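You operate a simulated robot arm through the tools that you are given. There is no shell and no other tool.

You run a simulated robot arm. Do the job below in one go: nothing can be reset, and whatever is moved stays where it is left.

Task
Measure the Drain jar's Strength with a clean probe and log it.
Fine: rinse the probe before and after, dock it, set the orange slider to the reading and leave the meter on Strength; the jar, the other sliders, the knobs and the white button stay.

It is judged by the outcome, as a careful person would: the job done as asked, and still so three seconds after it is handed in. It fails if anything else is knocked over, pushed out of place, dropped, spilled or broken.

Robot
A 6-joint arm with a two-finger parallel gripper, fixed in place. Base frame: the origin is at the foot of the arm, x ahead of it, y to its left, z up; the work surface is at about z = 6. Units: mm, degrees, N and s.
With the tool pointing down near the work surface it reaches from about 140 to 580 mm from the base axis. Its first joint turns from -66.0 to 66.0 degrees. Payload 2.1 kg.
The tool frame sits at the grasp point between the pads (the TCP): z along the fingers, y along the line on which they close. The tips reach 30 mm beyond it. The gripper opens to 94 mm. The fingers are 28 mm wide and 10 mm thick; the gripper's body (50 by 96 mm) begins 55 mm behind the TCP.
Orientation is that of the tool frame in the base frame, as a unit quaternion [x, y, z, w]. With the fingers straight down and closing along the base's y, the tool's x points along the base's -x, its y along +y and its z along -z.

Tools
- The arm moves only by the tool move_arm. Its argument "deltas" is a list that holds one entry, the list of rows, each a list of 7 numbers: the shift along the tool's x, y, z in units of 300 mm (1.0 is 300 mm), then the turn, a rotation vector about the tool's x, y, z in units of 180 degrees (1.0 is 180 degrees), then the gripper command, from -1 (fully open) to 1 (shut), values between in proportion. In form: [[[x, y, z, wx, wy, wz, jaw], ...]]. A call has 1 to 20 rows; each row is the pose to reach, as a shift and turn from the pose commanded when the call began, along the tool's axes at that moment. A call with a number of a shift or a turn outside -1 to 1 is refused whole. Each row takes 0.2 s and may step no farther than 50 mm and 8.6 degrees from the row before; otherwise, or with a gripper value out of range, the whole call is refused. A pose out of reach is approached as far as the arm can. The call stops where the force on the tool passes 70 N (or 10 N more than at its start, if that is more) or the arm is blocked; 0.2 s more then pass. The fingers move at their own pace (about 72 mm/s each) and stop on an object; they squeeze with about 26 N. The grip force told is the motor's: it shows also when the fingers shut on nothing. Time passes only in rows, and 0.2 s behind the last, so rows that repeat a pose let the fingers close. It gives the time, the measured TCP pose, the force on the tool (base axes), the opening and the grip force at its end, in the units of the frame above (readings bear some noise), with the torque about the TCP (base axes, N m) and any sound that the robot's microphone picked up.
- Cameras (640 x 400 px; columns grow to the right, rows downward): "scene" is fixed at [51.3, -362.8, 501.8]; the picture's right is [0.84, -0.55, 0.00], its down [-0.23, -0.35, -0.91] and it looks along [0.50, 0.76, -0.41] (base axes); focal length 259 px, centre (320, 200). "wrist" rides on the gripper at [76, 14, -103] in the tool frame; the picture's right is [-0.18, 0.98, 0.00], its down [-0.75, -0.14, -0.64] and it looks along [-0.63, -0.12, 0.77] (tool axes); focal length 243 px, centre (320, 200). There is no depth. A picture from a camera that has moved, and an enlarged one, comes with that camera's place and axes in the base frame and with its lens.
- snapshot(camera): a new picture of that camera. It takes no simulated time.
- close_up(camera, box): a new picture of the part [left, top, right, bottom] of that camera's present view, enlarged. It takes no simulated time.
- close_job(): hands the job in; it is judged then, once.

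Places have to be worked out from the pictures, the camera data and where the tool is seen. Open the gripper and draw the arm clear of the work before you hand the job in, unless the task says otherwise.

The tools are called after "Call:" by a JSON object that holds its "api" and its "payload". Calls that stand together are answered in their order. move_arm: Moves the arm, as the interface text tells. Its arguments: {"type":"object","properties":{"deltas":{"type":"array","items":{"type":"array","items":{"type":"array","items":{"type":"number"}}}}},"required":["deltas"]} The other tools are called the same way: snapshot (camera) takes a picture; close_up (camera, box) takes an enlarged picture of a part of a camera's view; close_job () hands the job in.

At the start:

```text
time: 0.0
eef_pos: [316.4, 115.7, 434.5]
orientation: [0.0, 1.0, 0.0, 0.0]
ft_force: [-0.5, 0.3, -0.4]
moment: [-0.01, 0.0, -0.01]
width: 94.1
grip_force: 0.0
```

scene: 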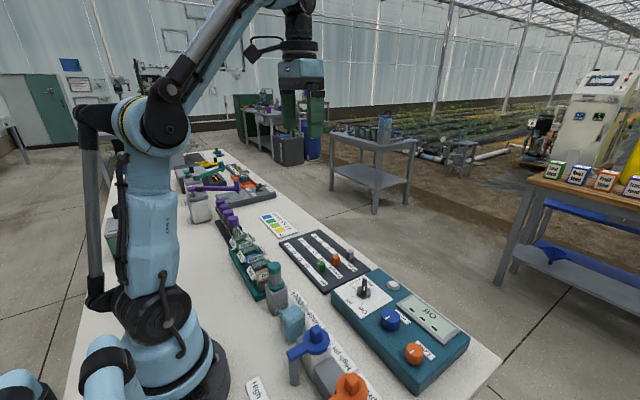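
wrist: 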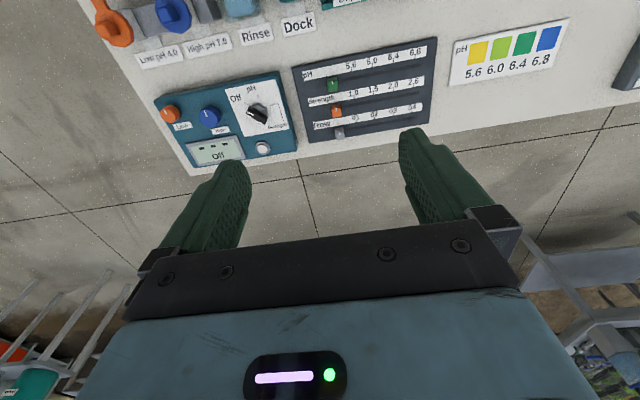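

I start by looking closely at the bench from both cameras to identify the meter, probe, rinse cup, dock and jars.

Call:
{"api": "close_up", "payload": {"camera": "scene", "box": [160, 140, 320, 240]}}

Call:
{"api": "close_up", "payload": {"camera": "scene", "box": [220, 210, 380, 310]}}

Call:
{"api": "close_up", "payload": {"camera": "scene", "box": [240, 260, 480, 400]}}

Call:
{"api": "close_up", "payload": {"camera": "wrist", "box": [80, 0, 360, 175]}}

Call:
{"api": "close_up", "payload": {"camera": "wrist", "box": [280, 0, 600, 160]}}

```text
4.00 times, centred on (240, 190) of scene
camera zoom: at [51.3, -362.8, 501.8], right [0.84, -0.55, 0.0], down [-0.23, -0.35, -0.91], along [0.5, 0.76, -0.41], focal length 1036 px, centre (640, 240)
```

zoom: 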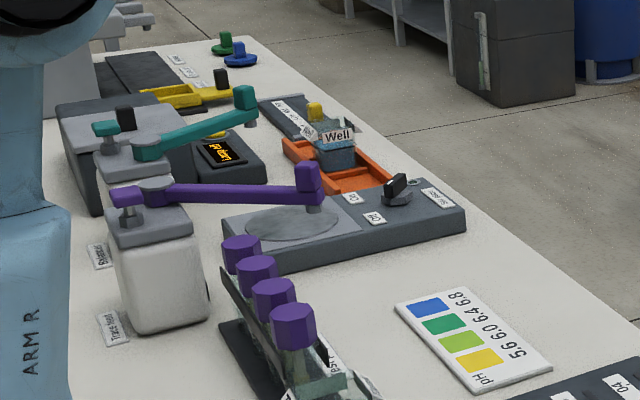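

```text
4.00 times, centred on (300, 260) of scene
camera zoom: at [51.3, -362.8, 501.8], right [0.84, -0.55, 0.0], down [-0.23, -0.35, -0.91], along [0.5, 0.76, -0.41], focal length 1036 px, centre (400, -40)
```

zoom: 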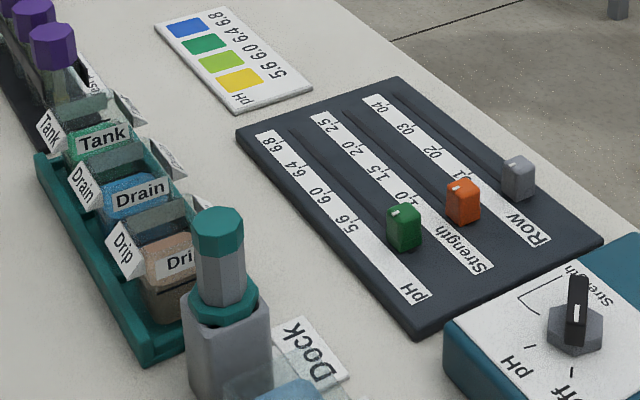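

```text
2.67 times, centred on (360, 330) of scene
camera zoom: at [51.3, -362.8, 501.8], right [0.84, -0.55, 0.0], down [-0.23, -0.35, -0.91], along [0.5, 0.76, -0.41], focal length 691 px, centre (213, -147)
```

zoom: 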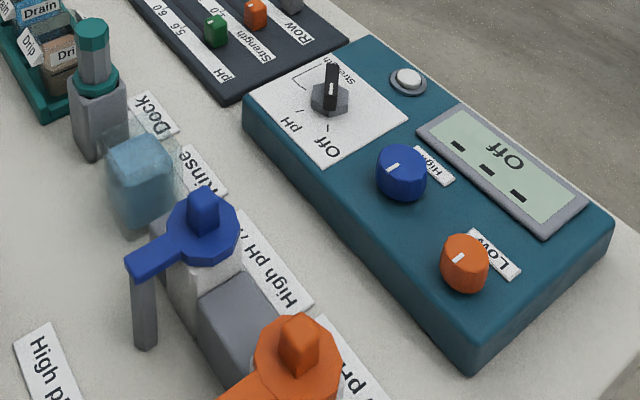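

```text
2.29 times, centred on (220, 88) of wrist
camera zoom: at [240.5, 129.2, 537.0], right [0.18, 0.98, 0.0], down [0.75, -0.14, 0.64], along [0.63, -0.12, -0.77], focal length 555 px, centre (549, 457)
```

zoom: 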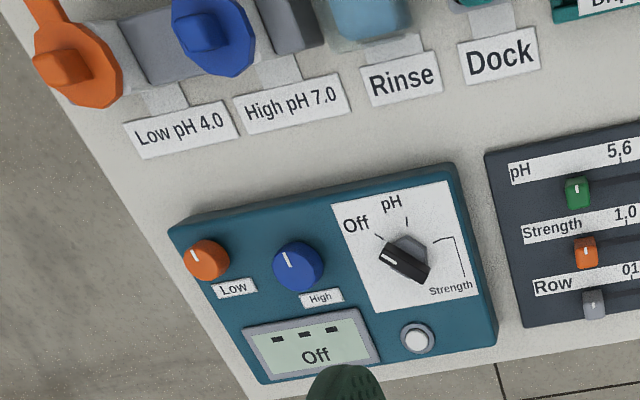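

```text
2.00 times, centred on (440, 80) of wrist
camera zoom: at [240.5, 129.2, 537.0], right [0.18, 0.98, 0.0], down [0.75, -0.14, 0.64], along [0.63, -0.12, -0.77], focal length 485 px, centre (80, 440)
```

zoom: 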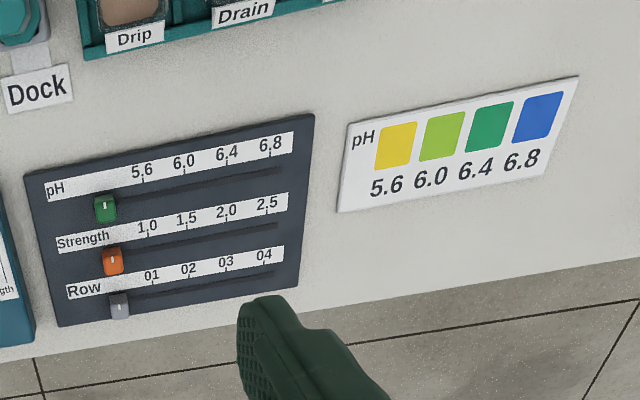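

The teal-capped probe stands in the Dock near (225, 90), with the Rinse cup right of it and the Drip/Drain/Tank rack left of it. I'll draw the gripper back along -x so the wrist camera sees these from above.

Call:
{"api": "move_arm", "payload": {"deltas": [[[0.13, 0, 0, 0, 0, 0, -1], [0.26, 0, 0, 0, 0, 0, -1], [0.4, 0, 0, 0, 0, 0, -1], [0.4, 0, 0, 0, 0, 0, -1]]]}}

Call:
{"api": "snapshot", "payload": {"camera": "wrist"}}

Call:
{"api": "snapshot", "payload": {"camera": "scene"}}

```text
time: 1.0
eef_pos: [196.7, 114.2, 434.0]
orientation: [0.0, 1.0, 0.0, 0.001]
ft_force: [-0.5, -0.9, -0.2]
moment: [-0.03, 0.0, 0.04]
width: 93.8
grip_force: 0.0
```

```text
taken
camera wrist: at [120.7, 128.9, 536.3], right [0.18, 0.98, 0.0], down [0.75, -0.14, 0.64], along [0.63, -0.12, -0.77], focal length 243 px, centre (320, 200)
```

wrist: 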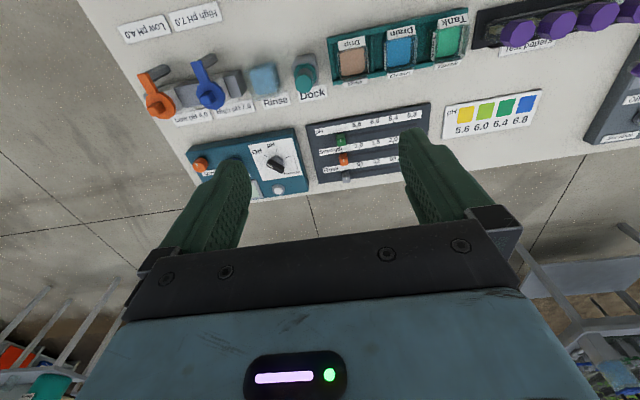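

```text
taken
```

scene: 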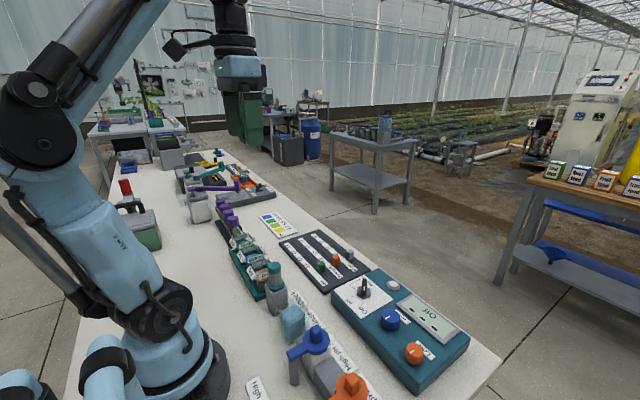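

Now the row of stations is visible from above. I enlarge that band to locate the jars, dock, rinse cup and the selector.

Call:
{"api": "close_up", "payload": {"camera": "wrist", "box": [320, 0, 480, 100]}}

Call:
{"api": "close_up", "payload": {"camera": "wrist", "box": [180, 40, 340, 140]}}

Call:
{"api": "close_up", "payload": {"camera": "wrist", "box": [180, 120, 340, 220]}}

Call:
{"api": "close_up", "payload": {"camera": "wrist", "box": [300, 100, 460, 200]}}

```text
4.00 times, centred on (400, 50) of wrist
camera zoom: at [120.7, 128.9, 536.3], right [0.18, 0.98, 0.0], down [0.75, -0.14, 0.64], along [0.63, -0.12, -0.77], focal length 970 px, centre (0, 800)
```

zoom: 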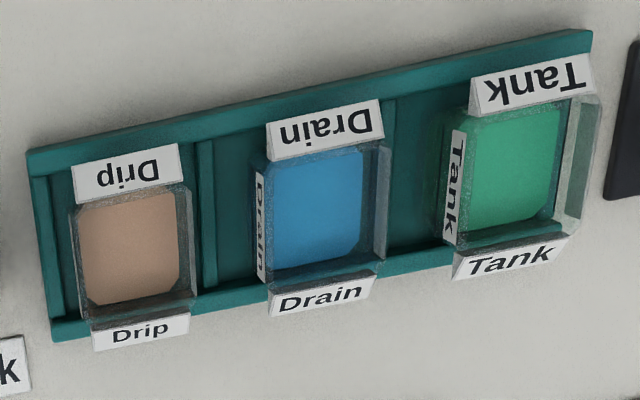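

```text
4.00 times, centred on (260, 90) of wrist
camera zoom: at [120.7, 128.9, 536.3], right [0.18, 0.98, 0.0], down [0.75, -0.14, 0.64], along [0.63, -0.12, -0.77], focal length 970 px, centre (560, 640)
```

zoom: 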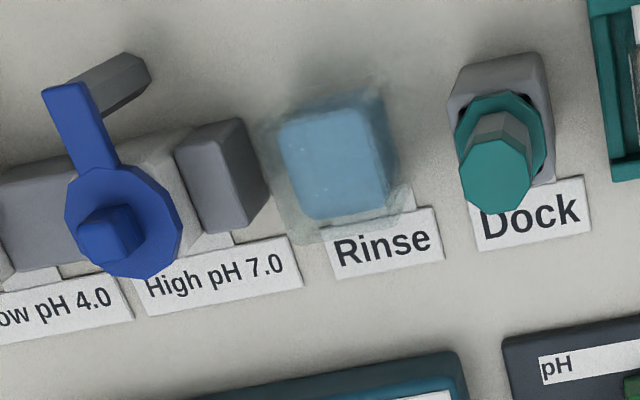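

```text
4.00 times, centred on (260, 170) of wrist
camera zoom: at [120.7, 128.9, 536.3], right [0.18, 0.98, 0.0], down [0.75, -0.14, 0.64], along [0.63, -0.12, -0.77], focal length 970 px, centre (560, 320)
```

zoom: 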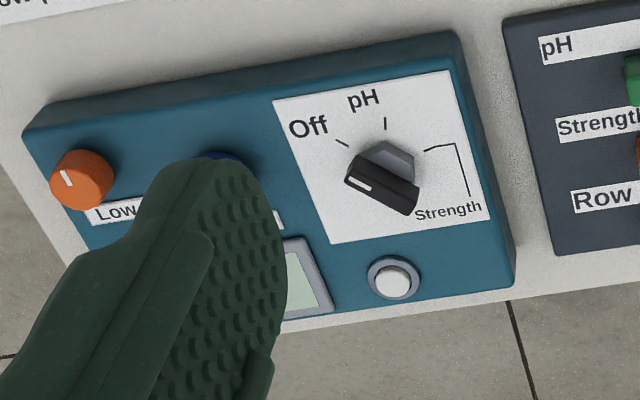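

```text
4.00 times, centred on (380, 150) of wrist
camera zoom: at [120.7, 128.9, 536.3], right [0.18, 0.98, 0.0], down [0.75, -0.14, 0.64], along [0.63, -0.12, -0.77], focal length 970 px, centre (80, 400)
```

zoom: 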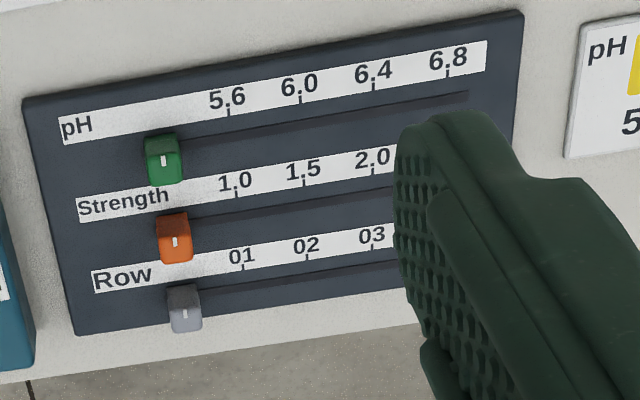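

The stations lie along x≈220: Rinse y≈5, Dock/probe y≈85 (cap top z≈126), Drip 170, Drain 250, Tank 330; the selector is at about (392, -21) and points at Off. I'll go nearer with the wrist camera to view the selector and its ticks.

Call:
{"api": "move_arm", "payload": {"deltas": [[[-0.035, -0.063, 0.113, 0, 0, 0, -1], [-0.07, -0.127, 0.227, 0, 0, 0, -1], [-0.105, -0.19, 0.34, 0, 0, 0, -1], [-0.14, -0.253, 0.453, 0, 0, 0, -1], [-0.175, -0.317, 0.567, 0, 0, 0, -1], [-0.21, -0.38, 0.68, 0, 0, 0, -1], [-0.21, -0.38, 0.68, 0, 0, 0, -1]]]}}

Call:
{"api": "snapshot", "payload": {"camera": "wrist"}}

Call:
{"api": "close_up", "payload": {"camera": "wrist", "box": [240, 120, 400, 220]}}

Call:
{"api": "snapshot", "payload": {"camera": "scene"}}

```text
time: 2.6
eef_pos: [260.6, 1.3, 228.0]
orientation: [0.0, 1.0, 0.0, 0.0]
ft_force: [-0.1, 0.8, 0.4]
moment: [-0.01, -0.01, 0.01]
width: 94.1
grip_force: 0.1
```

```text
taken
camera wrist: at [184.1, 14.6, 332.0], right [0.18, 0.98, 0.0], down [0.75, -0.14, 0.64], along [0.63, -0.12, -0.77], focal length 243 px, centre (320, 200)
```

wrist: 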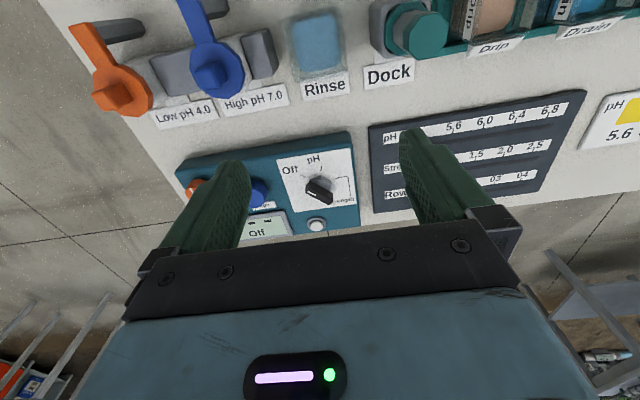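

```text
4.00 times, centred on (320, 170) of wrist
camera zoom: at [184.1, 14.6, 332.0], right [0.18, 0.98, 0.0], down [0.75, -0.14, 0.64], along [0.63, -0.12, -0.77], focal length 970 px, centre (320, 320)
```

zoom: 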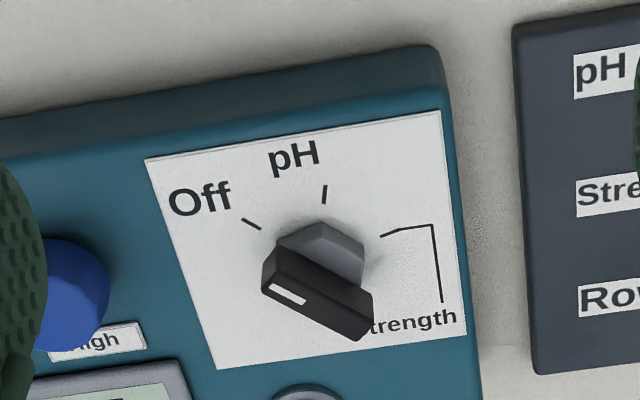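

```text
taken
```

scene: 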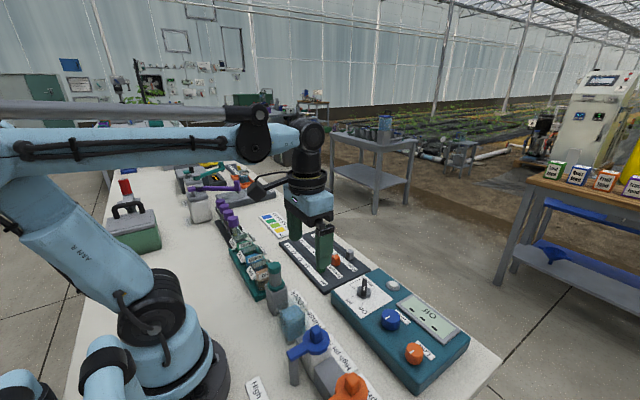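

The panel top works out at z≈35, the selector axis at about (401, -28), and the ticks at: Off 41° to the right of the base direction, pH 18° and Strength about 74° to the left. I enlarge the knob, and the display and dock for height estimates.

Call:
{"api": "close_up", "payload": {"camera": "wrist", "box": [290, 160, 354, 200]}}

Call:
{"api": "close_up", "payload": {"camera": "scene", "box": [330, 265, 410, 315]}}

Call:
{"api": "close_up", "payload": {"camera": "scene", "box": [220, 225, 332, 295]}}

Call:
{"api": "close_up", "payload": {"camera": "wrist", "box": [280, 0, 640, 100]}}

```text
10.00 times, centred on (322, 180) of wrist
camera zoom: at [184.1, 14.6, 332.0], right [0.18, 0.98, 0.0], down [0.75, -0.14, 0.64], along [0.63, -0.12, -0.77], focal length 2426 px, centre (300, 400)
```

zoom: 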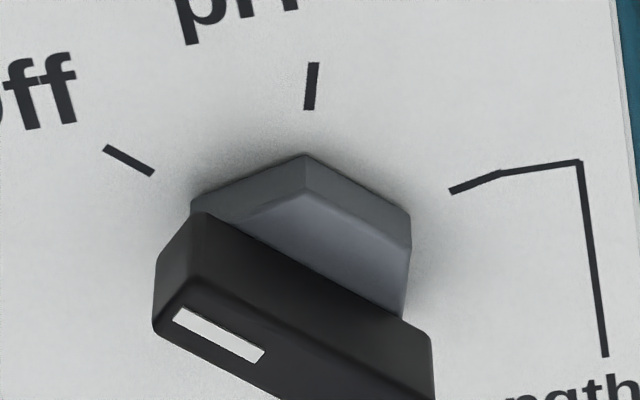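

```text
8.00 times, centred on (370, 290) of scene
camera zoom: at [51.3, -362.8, 501.8], right [0.84, -0.55, 0.0], down [-0.23, -0.35, -0.91], along [0.5, 0.76, -0.41], focal length 2072 px, centre (-80, -520)
```

zoom: 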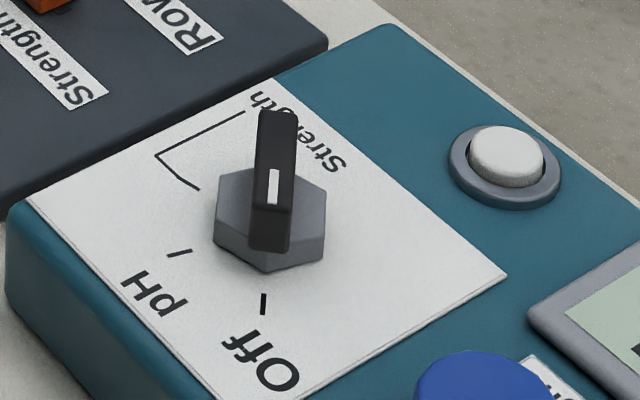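

```text
5.71 times, centred on (276, 260) of scene
camera zoom: at [51.3, -362.8, 501.8], right [0.84, -0.55, 0.0], down [-0.23, -0.35, -0.91], along [0.5, 0.76, -0.41], focal length 1480 px, centre (571, -143)
```

zoom: 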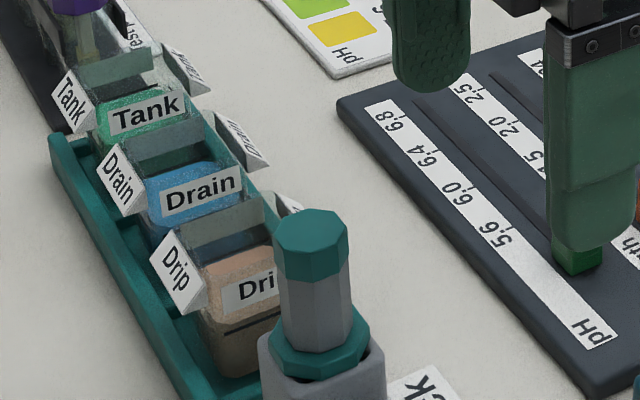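

```text
1.78 times, centred on (460, 50) of wrist
camera zoom: at [184.1, 14.6, 332.0], right [0.18, 0.98, 0.0], down [0.75, -0.14, 0.64], along [0.63, -0.12, -0.77], focal length 431 px, centre (71, 467)
```

zoom: 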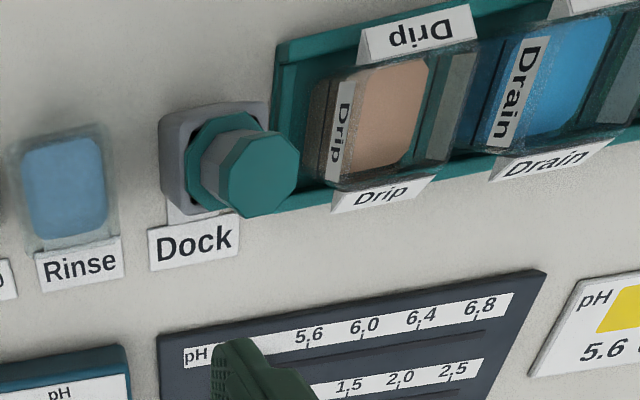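

The hex knob's corners give its axis at about (401, -27), bar at 45° with its top near z 60–70, so Strength needs a 120° clockwise turn (seen from above). I'll go above it with the gripper turned 45° and half open, then check alignment.

Call:
{"api": "move_arm", "payload": {"deltas": [[[-0.078, -0.016, 0.055, 0, 0, -0.042, -0.2], [-0.156, -0.031, 0.11, 0, 0, -0.083, -0.2], [-0.234, -0.047, 0.165, 0, 0, -0.125, -0.2], [-0.312, -0.063, 0.22, 0, 0, -0.167, -0.2], [-0.39, -0.078, 0.275, 0, 0, -0.208, -0.2], [-0.468, -0.094, 0.327, 0, 0, -0.25, -0.2], [-0.468, -0.094, 0.327, 0, 0, -0.25, -0.2]]]}}

Call:
{"api": "snapshot", "payload": {"camera": "wrist"}}

Call:
{"api": "snapshot", "payload": {"camera": "scene"}}

```text
time: 4.2
eef_pos: [402.2, -26.4, 131.8]
orientation: [-0.384, 0.923, 0.0, 0.001]
ft_force: [-0.6, -0.2, -0.6]
moment: [0.01, 0.0, 0.0]
width: 56.1
grip_force: 0.1
```

```text
taken
camera wrist: at [337.7, -71.0, 235.7], right [-0.57, 0.82, 0.0], down [0.63, 0.43, 0.64], along [0.53, 0.36, -0.77], focal length 243 px, centre (320, 200)
```

wrist: 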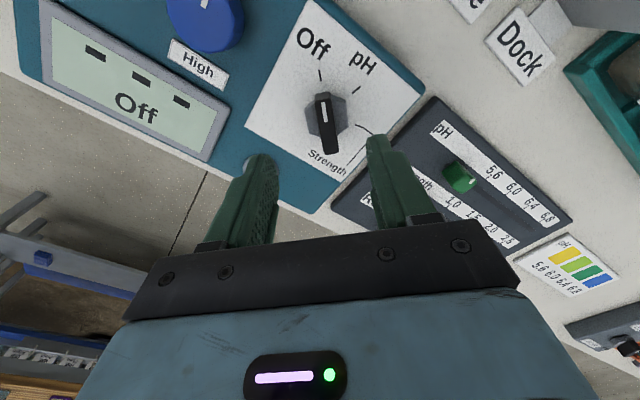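

```text
taken
```

scene: 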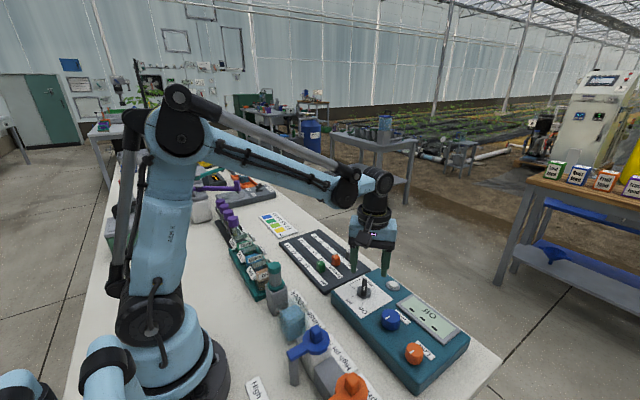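

The gripper is above the knob and yaw-aligned; I enlarge the knob region to check the bar's centring between the fingers.

Call:
{"api": "close_up", "payload": {"camera": "wrist", "box": [240, 60, 400, 160]}}

Call:
{"api": "close_up", "payload": {"camera": "scene", "box": [320, 230, 432, 300]}}

```text
4.00 times, centred on (320, 110) of wrist
camera zoom: at [337.7, -71.0, 235.7], right [-0.57, 0.82, 0.0], down [0.63, 0.43, 0.64], along [0.53, 0.36, -0.77], focal length 970 px, centre (320, 560)
```

zoom: 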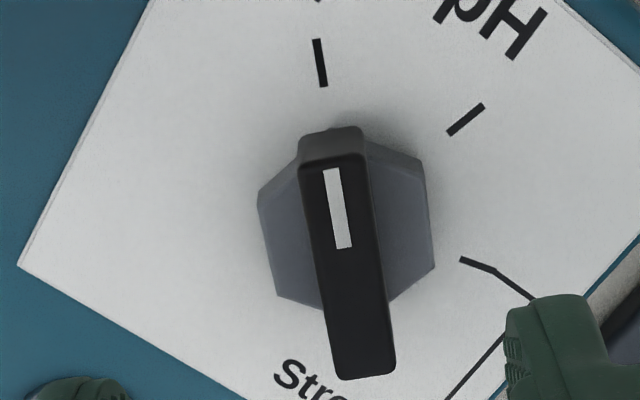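

```text
5.71 times, centred on (376, 265) of scene
camera zoom: at [51.4, -362.8, 501.8], right [0.84, -0.55, 0.0], down [-0.23, -0.35, -0.91], along [0.5, 0.76, -0.41], focal length 1480 px, centre (0, -171)
```

zoom: 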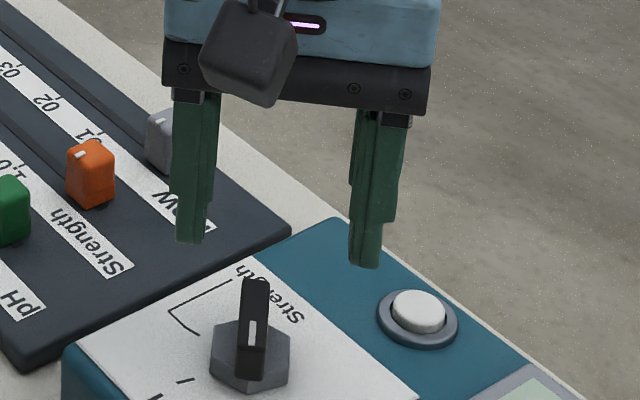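

The bar's centre lies about (1.4, 5.9) mm off in tool x,y, i.e. near base (397, -23), and the bar is parallel to the fingers. I shift by that and go down until the tips are still above the bar, then look again.

Call:
{"api": "move_arm", "payload": {"deltas": [[[0.0047, 0.0197, 0.03, 0, 0, 0, -0.2], [0.0047, 0.0197, 0.09, 0, 0, 0, -0.2], [0.0047, 0.0197, 0.09, 0, 0, 0, -0.2]]]}}

Call:
{"api": "close_up", "payload": {"camera": "wrist", "box": [240, 60, 400, 160]}}

Call:
{"api": "close_up", "payload": {"camera": "scene", "box": [320, 230, 432, 300]}}

```text
time: 5.0
eef_pos: [395.4, -24.7, 106.5]
orientation: [-0.382, 0.924, 0.0, 0.001]
ft_force: [0.1, 0.0, 0.7]
moment: [0.02, 0.01, 0.01]
width: 56.5
grip_force: 0.1
```

```text
4.00 times, centred on (320, 110) of wrist
camera zoom: at [331.6, -68.0, 208.8], right [-0.56, 0.83, 0.0], down [0.63, 0.43, 0.64], along [0.53, 0.36, -0.77], focal length 970 px, centre (320, 560)
```

zoom: 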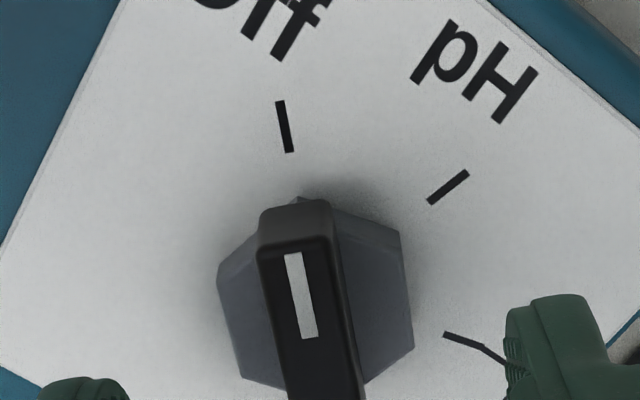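

```text
5.71 times, centred on (376, 265) of scene
camera zoom: at [51.3, -362.8, 501.8], right [0.84, -0.55, 0.0], down [-0.23, -0.35, -0.91], along [0.5, 0.76, -0.41], focal length 1480 px, centre (0, -171)
```

zoom: 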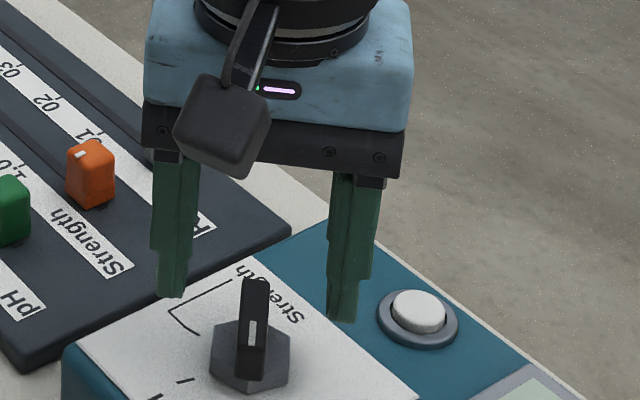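

The bar is now centred between the fingers (within ~1 mm). I lower about 24 mm so the tips straddle the bar above the hex base, then close.

Call:
{"api": "move_arm", "payload": {"deltas": [[[0, 0, 0.04, 0, 0, 0, -0.2], [0, 0, 0.08, 0, 0, 0, -0.2], [0, 0, 0.08, 0, 0, 0, -0.2]]]}}

Call:
{"api": "close_up", "payload": {"camera": "wrist", "box": [240, 100, 400, 200]}}

Call:
{"api": "close_up", "payload": {"camera": "scene", "box": [320, 240, 416, 300]}}

```text
time: 5.8
eef_pos: [395.3, -24.1, 81.0]
orientation: [-0.383, 0.924, 0.001, 0.001]
ft_force: [0.3, -0.8, 0.1]
moment: [-0.02, -0.04, -0.01]
width: 56.5
grip_force: 0.0
```

```text
4.00 times, centred on (320, 150) of wrist
camera zoom: at [331.5, -67.7, 184.3], right [-0.56, 0.83, 0.0], down [0.63, 0.43, 0.64], along [0.53, 0.36, -0.77], focal length 970 px, centre (320, 400)
```

zoom: 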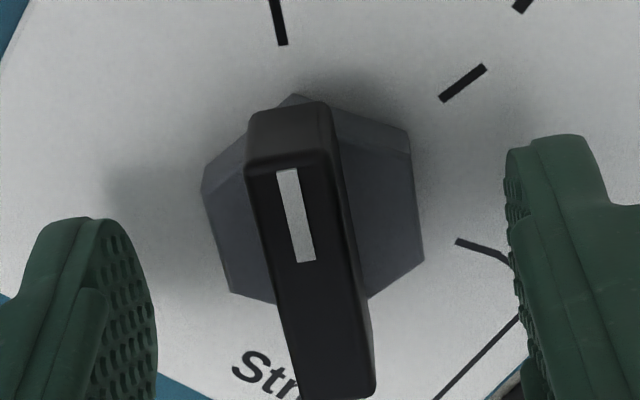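

```text
6.67 times, centred on (368, 270) of scene
camera zoom: at [51.3, -362.8, 501.8], right [0.84, -0.55, 0.0], down [-0.23, -0.35, -0.91], along [0.5, 0.76, -0.41], focal length 1726 px, centre (0, -267)
```

zoom: 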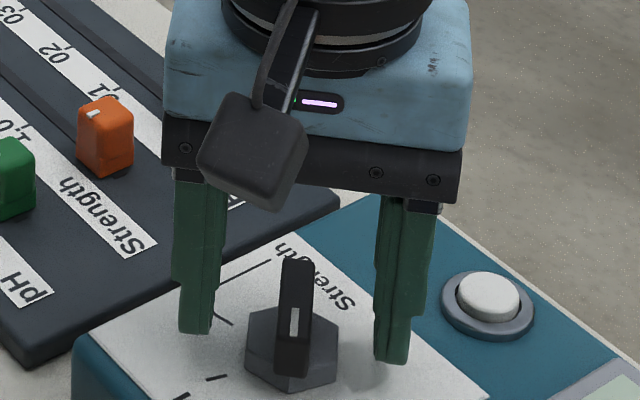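

The bar's top is ~19 mm beyond the TCP and centred, so the tips overlap it by about 11 mm, clear of the hex. I close on it.

Call:
{"api": "move_arm", "payload": {"deltas": [[[0, 0, 0, 0, 0, 0, 1], [0, 0, 0, 0, 0, 0, 1], [0, 0, 0, 0, 0, 0, 1], [0, 0, 0, 0, 0, 0, 1]]]}}

Call:
{"api": "close_up", "payload": {"camera": "wrist", "box": [240, 100, 400, 200]}}

```text
time: 6.8
eef_pos: [395.1, -23.5, 80.4]
orientation: [-0.383, 0.924, -0.001, 0.001]
ft_force: [7.0, -3.8, -7.7]
moment: [-0.27, -0.08, 0.01]
width: 32.0
grip_force: 44.5
```

```text
4.00 times, centred on (320, 150) of wrist
camera zoom: at [331.7, -67.9, 184.3], right [-0.56, 0.83, 0.0], down [0.63, 0.43, 0.64], along [0.53, 0.36, -0.77], focal length 970 px, centre (320, 400)
```

zoom: 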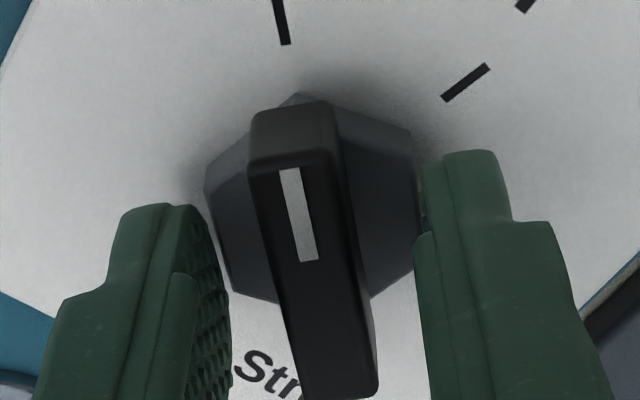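

The fingers met the hex base (32 mm wide), so its top is a bit above z 50. I open, rise 6 mm, and close again so that only the bar is gripped.

Call:
{"api": "move_arm", "payload": {"deltas": [[[0, 0, 0, 0, 0, 0, -0.2], [0, 0, 0, 0, 0, 0, -0.2], [0, 0, -0.01, 0, 0, 0, -0.2], [0, 0, -0.02, 0, 0, 0, -0.2], [0, 0, -0.02, 0, 0, 0, 1], [0, 0, -0.02, 0, 0, 0, 1], [0, 0, -0.02, 0, 0, 0, 1], [0, 0, -0.02, 0, 0, 0, 1]]]}}

Call:
{"api": "close_up", "payload": {"camera": "wrist", "box": [240, 100, 400, 200]}}

Call:
{"api": "close_up", "payload": {"camera": "scene", "box": [320, 240, 416, 300]}}

```text
time: 8.6
eef_pos: [396.2, -23.2, 85.6]
orientation: [-0.383, 0.924, -0.001, 0.001]
ft_force: [6.1, -4.5, -0.2]
moment: [-0.16, 0.0, -0.02]
width: 11.7
grip_force: 44.8
```

```text
4.00 times, centred on (320, 150) of wrist
camera zoom: at [331.8, -67.7, 190.1], right [-0.56, 0.83, 0.0], down [0.63, 0.43, 0.64], along [0.53, 0.36, -0.77], focal length 970 px, centre (320, 400)
```

zoom: 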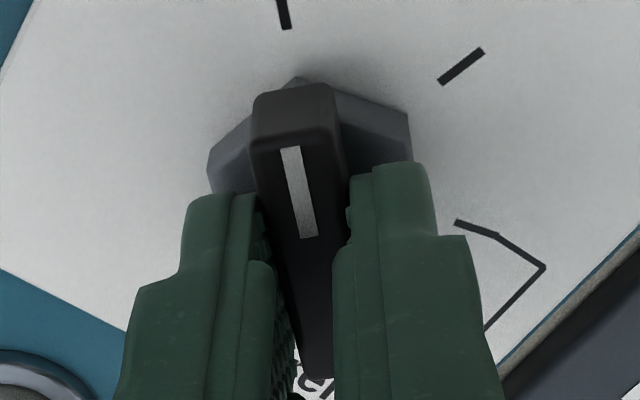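

```text
6.67 times, centred on (368, 270) of scene
camera zoom: at [51.3, -362.8, 501.8], right [0.84, -0.55, 0.0], down [-0.23, -0.35, -0.91], along [0.5, 0.76, -0.41], focal length 1726 px, centre (0, -267)
```

zoom: 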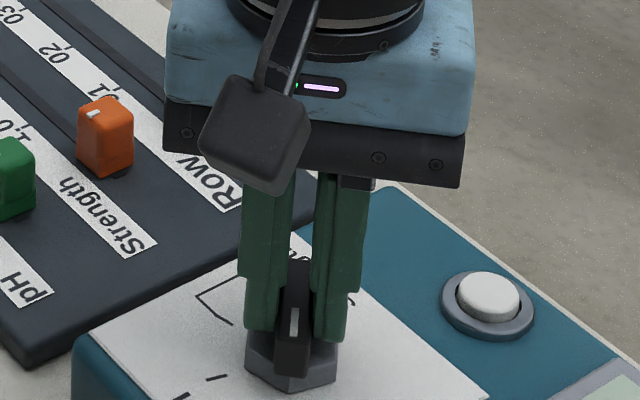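

The bar alone is gripped (11.7 mm), with a small sideways force that a 0.8 mm shift relieves. I now turn the first 60° clockwise and check.

Call:
{"api": "move_arm", "payload": {"deltas": [[[0, -0.0027, 0, 0, 0, 0, 1], [0, -0.0027, 0, 0, 0, 0.045, 1], [0, -0.0027, 0, 0, 0, 0.09, 1], [0, -0.0027, 0, 0, 0, 0.135, 1], [0, -0.0027, 0, 0, 0, 0.18, 1], [0, -0.0027, 0, 0, 0, 0.225, 1], [0, -0.0027, 0, 0, 0, 0.27, 1], [0, -0.0027, 0, 0, 0, 0.315, 1], [0, -0.0027, 0, 0, 0, 0.3333, 1], [0, -0.0027, 0, 0, 0, 0.3333, 1]]]}}

Call:
{"api": "snapshot", "payload": {"camera": "wrist"}}

Call:
{"api": "close_up", "payload": {"camera": "scene", "box": [320, 240, 480, 340]}}

```text
time: 10.8
eef_pos: [396.0, -25.2, 87.4]
orientation: [0.131, 0.991, -0.003, 0.002]
ft_force: [16.0, -26.5, 15.6]
moment: [-0.17, 0.61, 0.04]
width: 11.9
grip_force: 44.9
```

```text
taken
camera wrist: at [326.3, 8.8, 189.8], right [0.43, 0.9, 0.0], down [0.69, -0.33, 0.65], along [0.58, -0.28, -0.76], focal length 243 px, centre (320, 200)
```

wrist: 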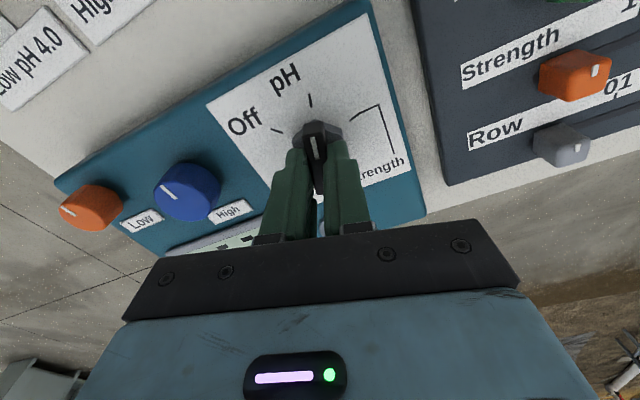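

```text
4.00 times, centred on (400, 290) of scene
camera zoom: at [51.3, -362.8, 501.8], right [0.84, -0.55, 0.0], down [-0.23, -0.35, -0.91], along [0.5, 0.76, -0.41], focal length 1036 px, centre (0, -160)
```

zoom: 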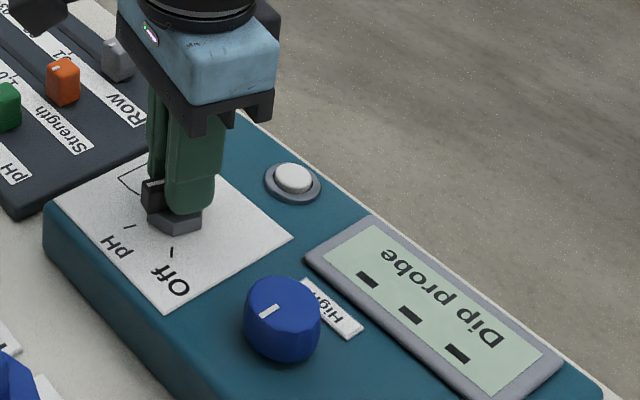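

The display now says "Dip probe" (pH position); a side force of about 30 N shows the knob axis is a little toward +x/-y of my TCP. I shift 2–3 mm that way and slightly up before turning further.

Call:
{"api": "move_arm", "payload": {"deltas": [[[-0.0035, -0.0035, -0.0025, 0, 0, 0, 1], [-0.007, -0.007, -0.004, 0, 0, 0, 1], [-0.007, -0.007, -0.004, 0, 0, 0, 1]]]}}

Call:
{"api": "close_up", "payload": {"camera": "wrist", "box": [240, 80, 400, 180]}}

```text
time: 11.6
eef_pos: [397.6, -26.4, 86.5]
orientation: [0.13, 0.992, 0.001, 0.0]
ft_force: [-4.5, -4.4, -34.7]
moment: [-0.34, -0.57, 0.0]
width: 11.9
grip_force: 44.7
```

```text
4.00 times, centred on (320, 130) of wrist
camera zoom: at [326.8, 7.4, 190.6], right [0.43, 0.9, 0.0], down [0.69, -0.33, 0.64], along [0.58, -0.28, -0.77], focal length 970 px, centre (320, 480)
```

zoom: 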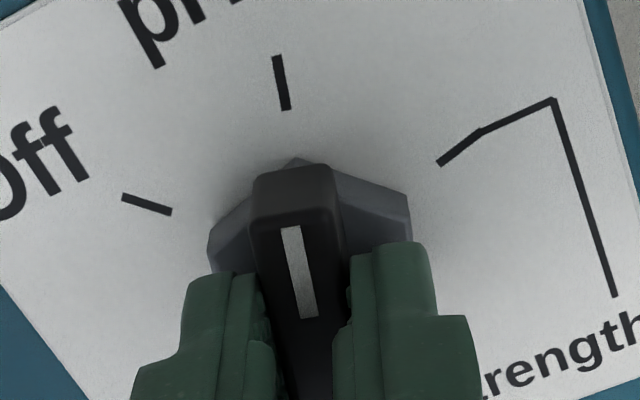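

Lateral force is gone but the lift now pulls up on the bar; I lower 0.8 mm and turn the remaining 60° to Strength.

Call:
{"api": "move_arm", "payload": {"deltas": [[[0, 0, 0.0027, 0, 0, 0.03, 1], [0, 0, 0.0027, 0, 0, 0.075, 1], [0, 0, 0.0027, 0, 0, 0.12, 1], [0, 0, 0.0027, 0, 0, 0.165, 1], [0, 0, 0.0027, 0, 0, 0.21, 1], [0, 0, 0.0027, 0, 0, 0.255, 1], [0, 0, 0.0027, 0, 0, 0.3, 1], [0, 0, 0.0027, 0, 0, 0.3333, 1], [0, 0, 0.0027, 0, 0, 0.3333, 1]]]}}

Call:
{"api": "close_up", "payload": {"camera": "wrist", "box": [240, 60, 400, 180]}}

Call:
{"api": "close_up", "payload": {"camera": "scene", "box": [320, 240, 480, 340]}}

```text
time: 13.6
eef_pos: [396.0, -26.7, 86.9]
orientation: [0.61, 0.792, -0.002, -0.004]
ft_force: [-31.4, -6.4, 6.1]
moment: [0.52, 0.5, 0.12]
width: 12.0
grip_force: 45.3
```

```text
3.33 times, centred on (320, 120) of wrist
camera zoom: at [390.7, 50.2, 190.5], right [1.0, 0.07, -0.01], down [0.06, -0.77, 0.64], along [0.04, -0.64, -0.77], focal length 809 px, centre (320, 467)
```

zoom: 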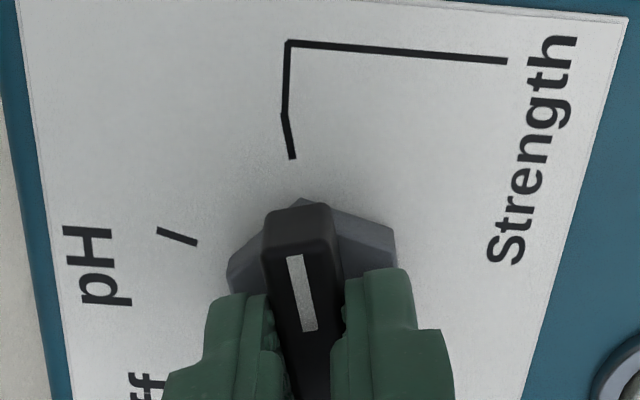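

```text
4.00 times, centred on (400, 290) of scene
camera zoom: at [51.3, -362.8, 501.8], right [0.84, -0.55, 0.0], down [-0.23, -0.35, -0.91], along [0.5, 0.76, -0.41], focal length 1036 px, centre (0, -160)
```

zoom: 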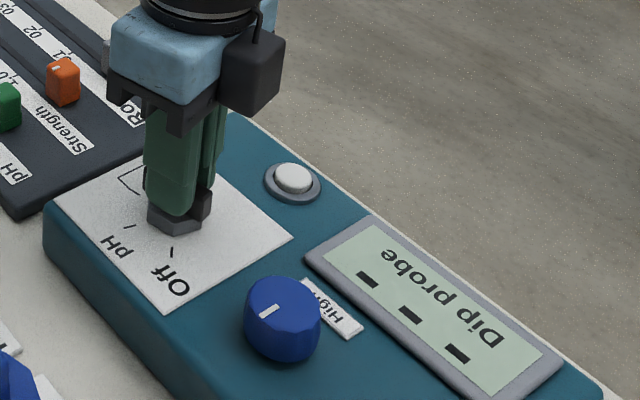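

The pointer is lined up with the Strength tick after 120°. I relieve the ~30 N side load by shifting 2.9 mm, then open and rise straight up.

Call:
{"api": "move_arm", "payload": {"deltas": [[[0, -0.005, 0, 0, 0, 0, 1], [0, -0.0097, 0, 0, 0, 0, 1], [0, -0.0097, 0, 0, 0, 0, 1]]]}}

Call:
{"api": "move_arm", "payload": {"deltas": [[[0, 0, 0, 0, 0, 0, -0.2], [0, 0, 0, 0, 0, 0, -0.2], [0, 0, 0, 0, 0, 0, -0.2], [0, 0, -0.08, 0, 0, 0, -0.2], [0, 0, -0.2, 0, 0, 0, -0.2], [0, 0, -0.35, 0, 0, 0, -0.2], [0, 0, -0.35, 0, 0, 0, -0.2]]]}}

Call:
{"api": "snapshot", "payload": {"camera": "wrist"}}

Call:
{"api": "close_up", "payload": {"camera": "scene", "box": [320, 240, 480, 340]}}

```text
time: 14.4
eef_pos: [395.1, -27.0, 86.9]
orientation: [0.608, 0.794, 0.001, 0.0]
ft_force: [-7.8, -1.5, -0.5]
moment: [0.7, 0.63, 0.01]
width: 11.6
grip_force: 45.0
```

```text
time: 16.0
eef_pos: [395.7, -28.0, 193.5]
orientation: [0.608, 0.794, 0.0, 0.001]
ft_force: [-0.3, -0.2, -0.1]
moment: [0.0, -0.02, 0.03]
width: 56.3
grip_force: 0.0
```

```text
taken
camera wrist: at [390.0, 49.4, 297.8], right [1.0, 0.08, 0.0], down [0.06, -0.76, 0.64], along [0.05, -0.64, -0.77], focal length 243 px, centre (320, 200)
```

wrist: 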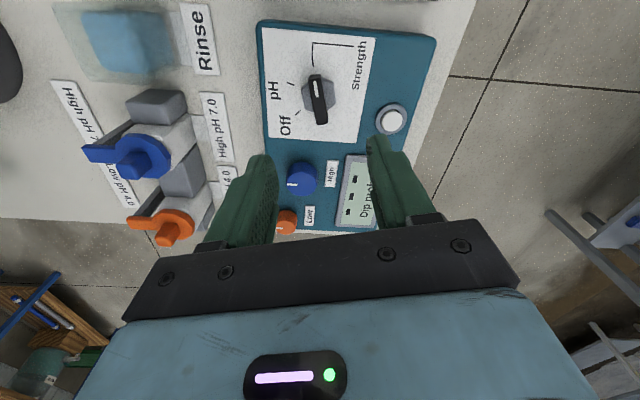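

```text
4.00 times, centred on (400, 290) of scene
camera zoom: at [51.3, -362.8, 501.8], right [0.84, -0.55, 0.0], down [-0.23, -0.35, -0.91], along [0.5, 0.76, -0.41], focal length 1036 px, centre (0, -160)
```

zoom: 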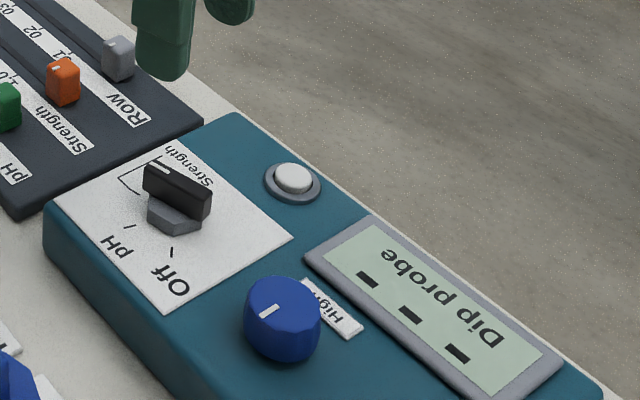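

The selector stands on Strength and the display shows "Dip probe". Next I go above the dock (221, 85) at height 200, turning the gripper back to yaw 0.

Call:
{"api": "move_arm", "payload": {"deltas": [[[0.0515, -0.0464, -0.0022, 0, 0, -0.0416, -0.1], [0.103, -0.0928, -0.0044, 0, 0, -0.0832, -0.1], [0.1545, -0.1392, -0.0066, 0, 0, -0.1248, -0.1], [0.206, -0.1856, -0.0088, 0, 0, -0.1664, -0.1], [0.2575, -0.232, -0.011, 0, 0, -0.208, -0.1], [0.309, -0.2784, -0.0132, 0, 0, -0.2496, -0.1], [0.3605, -0.3248, -0.0154, 0, 0, -0.2912, -0.1], [0.412, -0.3712, -0.0176, 0, 0, -0.3328, -0.1], [0.4635, -0.4176, -0.0198, 0, 0, -0.3744, -0.1], [0.515, -0.464, -0.022, 0, 0, -0.416, -0.1], [0.515, -0.464, -0.022, 0, 0, -0.416, -0.1]]]}}

Call:
{"api": "snapshot", "payload": {"camera": "wrist"}}

Call:
{"api": "snapshot", "payload": {"camera": "scene"}}

```text
time: 18.4
eef_pos: [220.2, 86.3, 199.7]
orientation: [0.001, 1.0, 0.0, 0.001]
ft_force: [0.3, 0.8, 0.3]
moment: [0.01, 0.03, 0.0]
width: 51.6
grip_force: 0.1
```

```text
taken
camera wrist: at [143.1, 99.2, 302.4], right [0.18, 0.98, 0.0], down [0.75, -0.14, 0.64], along [0.63, -0.12, -0.77], focal length 243 px, centre (320, 200)
```

wrist: 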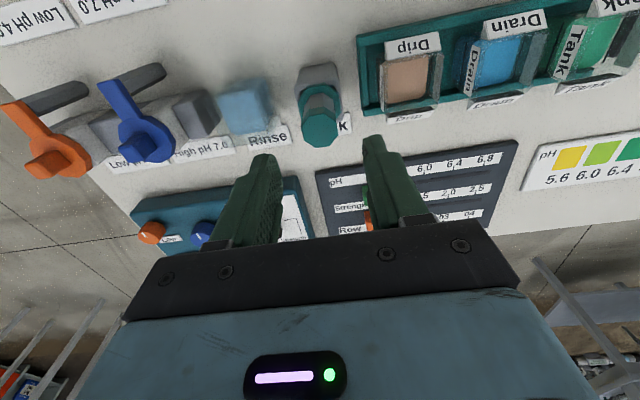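

```text
taken
```

scene: 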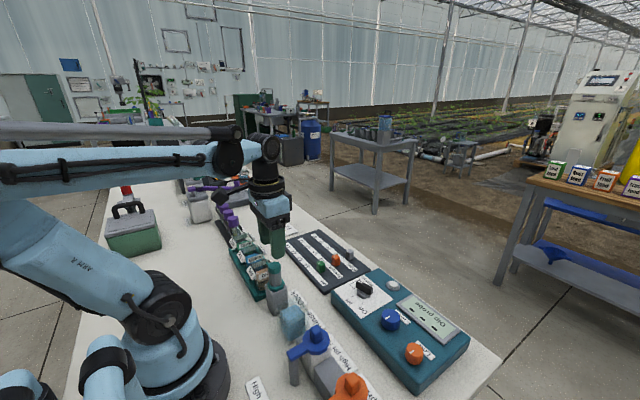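

I enlarge the dock/probe and rinse/jar areas from this nearer viewpoint.

Call:
{"api": "close_up", "payload": {"camera": "wrist", "box": [270, 50, 382, 160]}}

Call:
{"api": "close_up", "payload": {"camera": "wrist", "box": [180, 60, 310, 160]}}

Call:
{"api": "close_up", "payload": {"camera": "wrist", "box": [350, 0, 560, 130]}}

Call:
{"api": "close_up", "payload": {"camera": "scene", "box": [230, 210, 326, 340]}}

```text
3.64 times, centred on (326, 105) of wrist
camera zoom: at [143.1, 99.2, 302.4], right [0.18, 0.98, 0.0], down [0.75, -0.14, 0.64], along [0.63, -0.12, -0.77], focal length 882 px, centre (298, 546)
```

zoom: 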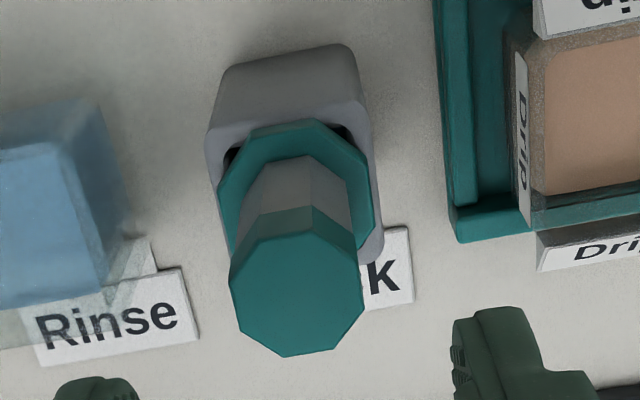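

```text
4.00 times, centred on (245, 110) of wrist
camera zoom: at [143.1, 99.2, 302.4], right [0.18, 0.98, 0.0], down [0.75, -0.14, 0.64], along [0.63, -0.12, -0.77], focal length 970 px, centre (620, 560)
```

zoom: 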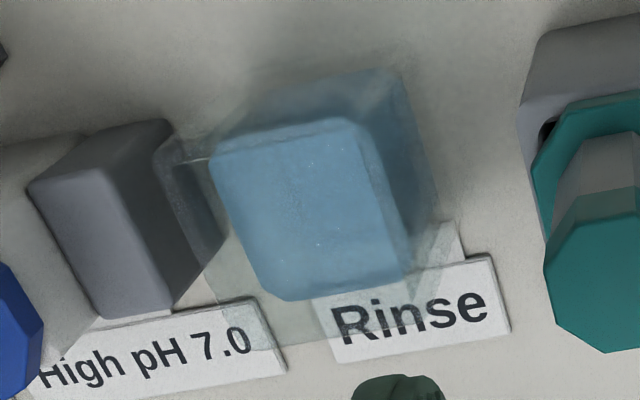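

```text
3.05 times, centred on (455, 65) of wrist
camera zoom: at [143.1, 99.2, 302.4], right [0.18, 0.98, 0.0], down [0.75, -0.14, 0.64], along [0.63, -0.12, -0.77], focal length 739 px, centre (-91, 611)
```

zoom: 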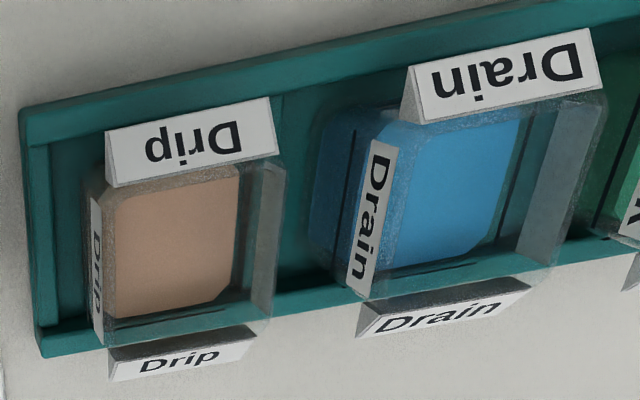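

```text
3.08 times, centred on (278, 275) of scene
camera zoom: at [51.3, -362.8, 501.8], right [0.84, -0.55, 0.0], down [-0.23, -0.35, -0.91], along [0.5, 0.76, -0.41], focal length 797 px, centre (449, -31)
```

zoom: 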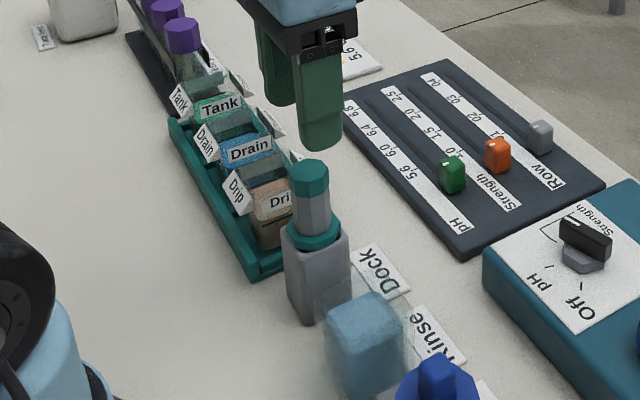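

The probe's cap (≈27 mm octagon, z≈110–126) is centred at about (220.5, 85), with the collar top near z 83. I descend so the TCP is at cap height (z≈117, tips above the collar) and close.

Call:
{"api": "move_arm", "payload": {"deltas": [[[-0.002, -0.003, 0.1, 0, 0, 0, -0.1], [-0.003, -0.003, 0.2, 0, 0, 0, -0.1], [-0.003, -0.003, 0.275, 0, 0, 0, -0.1], [-0.003, -0.003, 0.275, 0, 0, 0, -0.1]]]}}

Call:
{"api": "snapshot", "payload": {"camera": "wrist"}}

Call:
{"api": "close_up", "payload": {"camera": "scene", "box": [230, 220, 326, 320]}}

```text
time: 19.4
eef_pos: [221.9, 84.0, 114.0]
orientation: [0.0, 1.0, 0.0, 0.0]
ft_force: [-0.8, -0.7, 0.1]
moment: [-0.01, -0.03, 0.02]
width: 51.7
grip_force: 0.0
```

```text
taken
camera wrist: at [145.1, 98.9, 218.1], right [0.19, 0.98, 0.0], down [0.75, -0.14, 0.64], along [0.63, -0.12, -0.77], focal length 243 px, centre (320, 200)
```

wrist: 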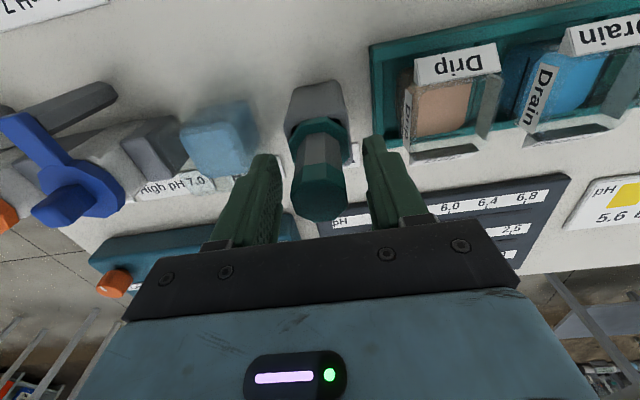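

```text
4.00 times, centred on (278, 270) of scene
camera zoom: at [51.3, -362.8, 501.8], right [0.84, -0.55, 0.0], down [-0.23, -0.35, -0.91], along [0.5, 0.76, -0.41], focal length 1036 px, centre (488, -80)
```

zoom: 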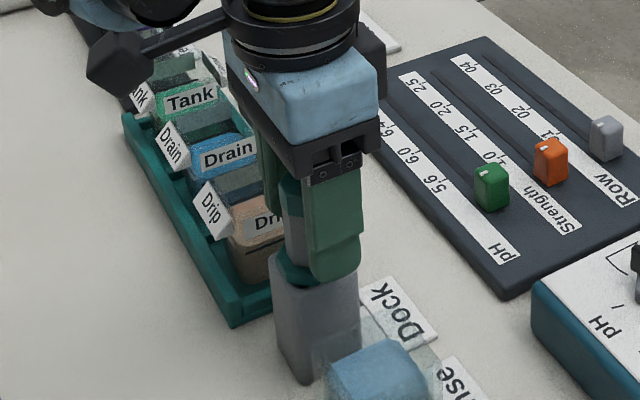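

The probe is centred between the fingers with the tips just above the collar. I rise 3 mm for margin and close on the cap.

Call:
{"api": "move_arm", "payload": {"deltas": [[[0, 0, -0.01, 0, 0, 0, -0.1], [0, 0, -0.01, 0, 0, 0, 1], [0, 0, -0.01, 0, 0, 0, 1], [0, 0, -0.01, 0, 0, 0, 1], [0, 0, -0.01, 0, 0, 0, 1]]]}}

Call:
{"api": "snapshot", "payload": {"camera": "wrist"}}

Call:
{"api": "close_up", "payload": {"camera": "scene", "box": [230, 220, 326, 320]}}

```text
time: 20.6
eef_pos: [222.7, 84.5, 117.6]
orientation: [0.0, 1.0, 0.0, 0.0]
ft_force: [-0.2, -0.6, 0.8]
moment: [0.04, 0.04, -0.01]
width: 25.9
grip_force: 25.9
```

```text
taken
camera wrist: at [145.3, 99.3, 221.6], right [0.19, 0.98, 0.0], down [0.75, -0.14, 0.64], along [0.63, -0.12, -0.77], focal length 243 px, centre (320, 200)
```

wrist: 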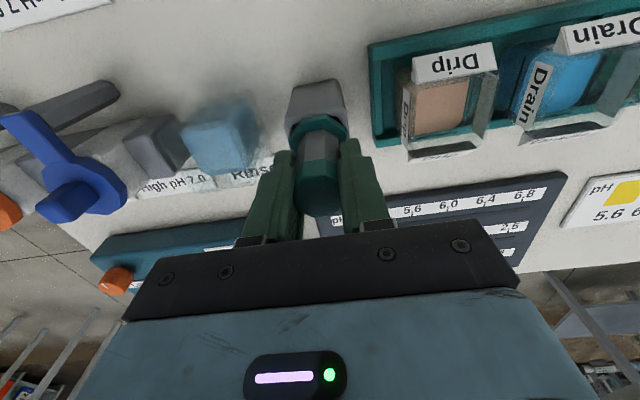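

```text
4.00 times, centred on (278, 270) of scene
camera zoom: at [51.3, -362.8, 501.8], right [0.84, -0.55, 0.0], down [-0.23, -0.35, -0.91], along [0.5, 0.76, -0.41], focal length 1036 px, centre (488, -80)
```

zoom: 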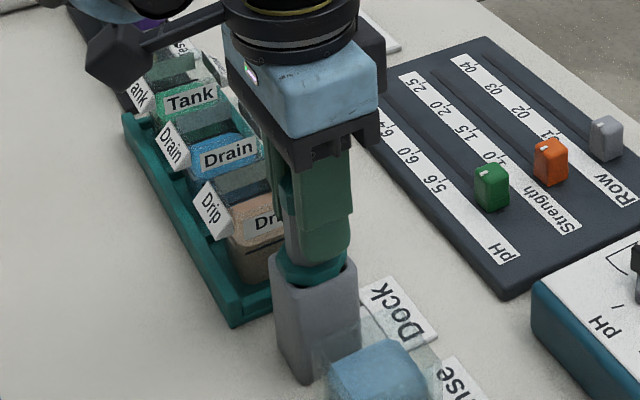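

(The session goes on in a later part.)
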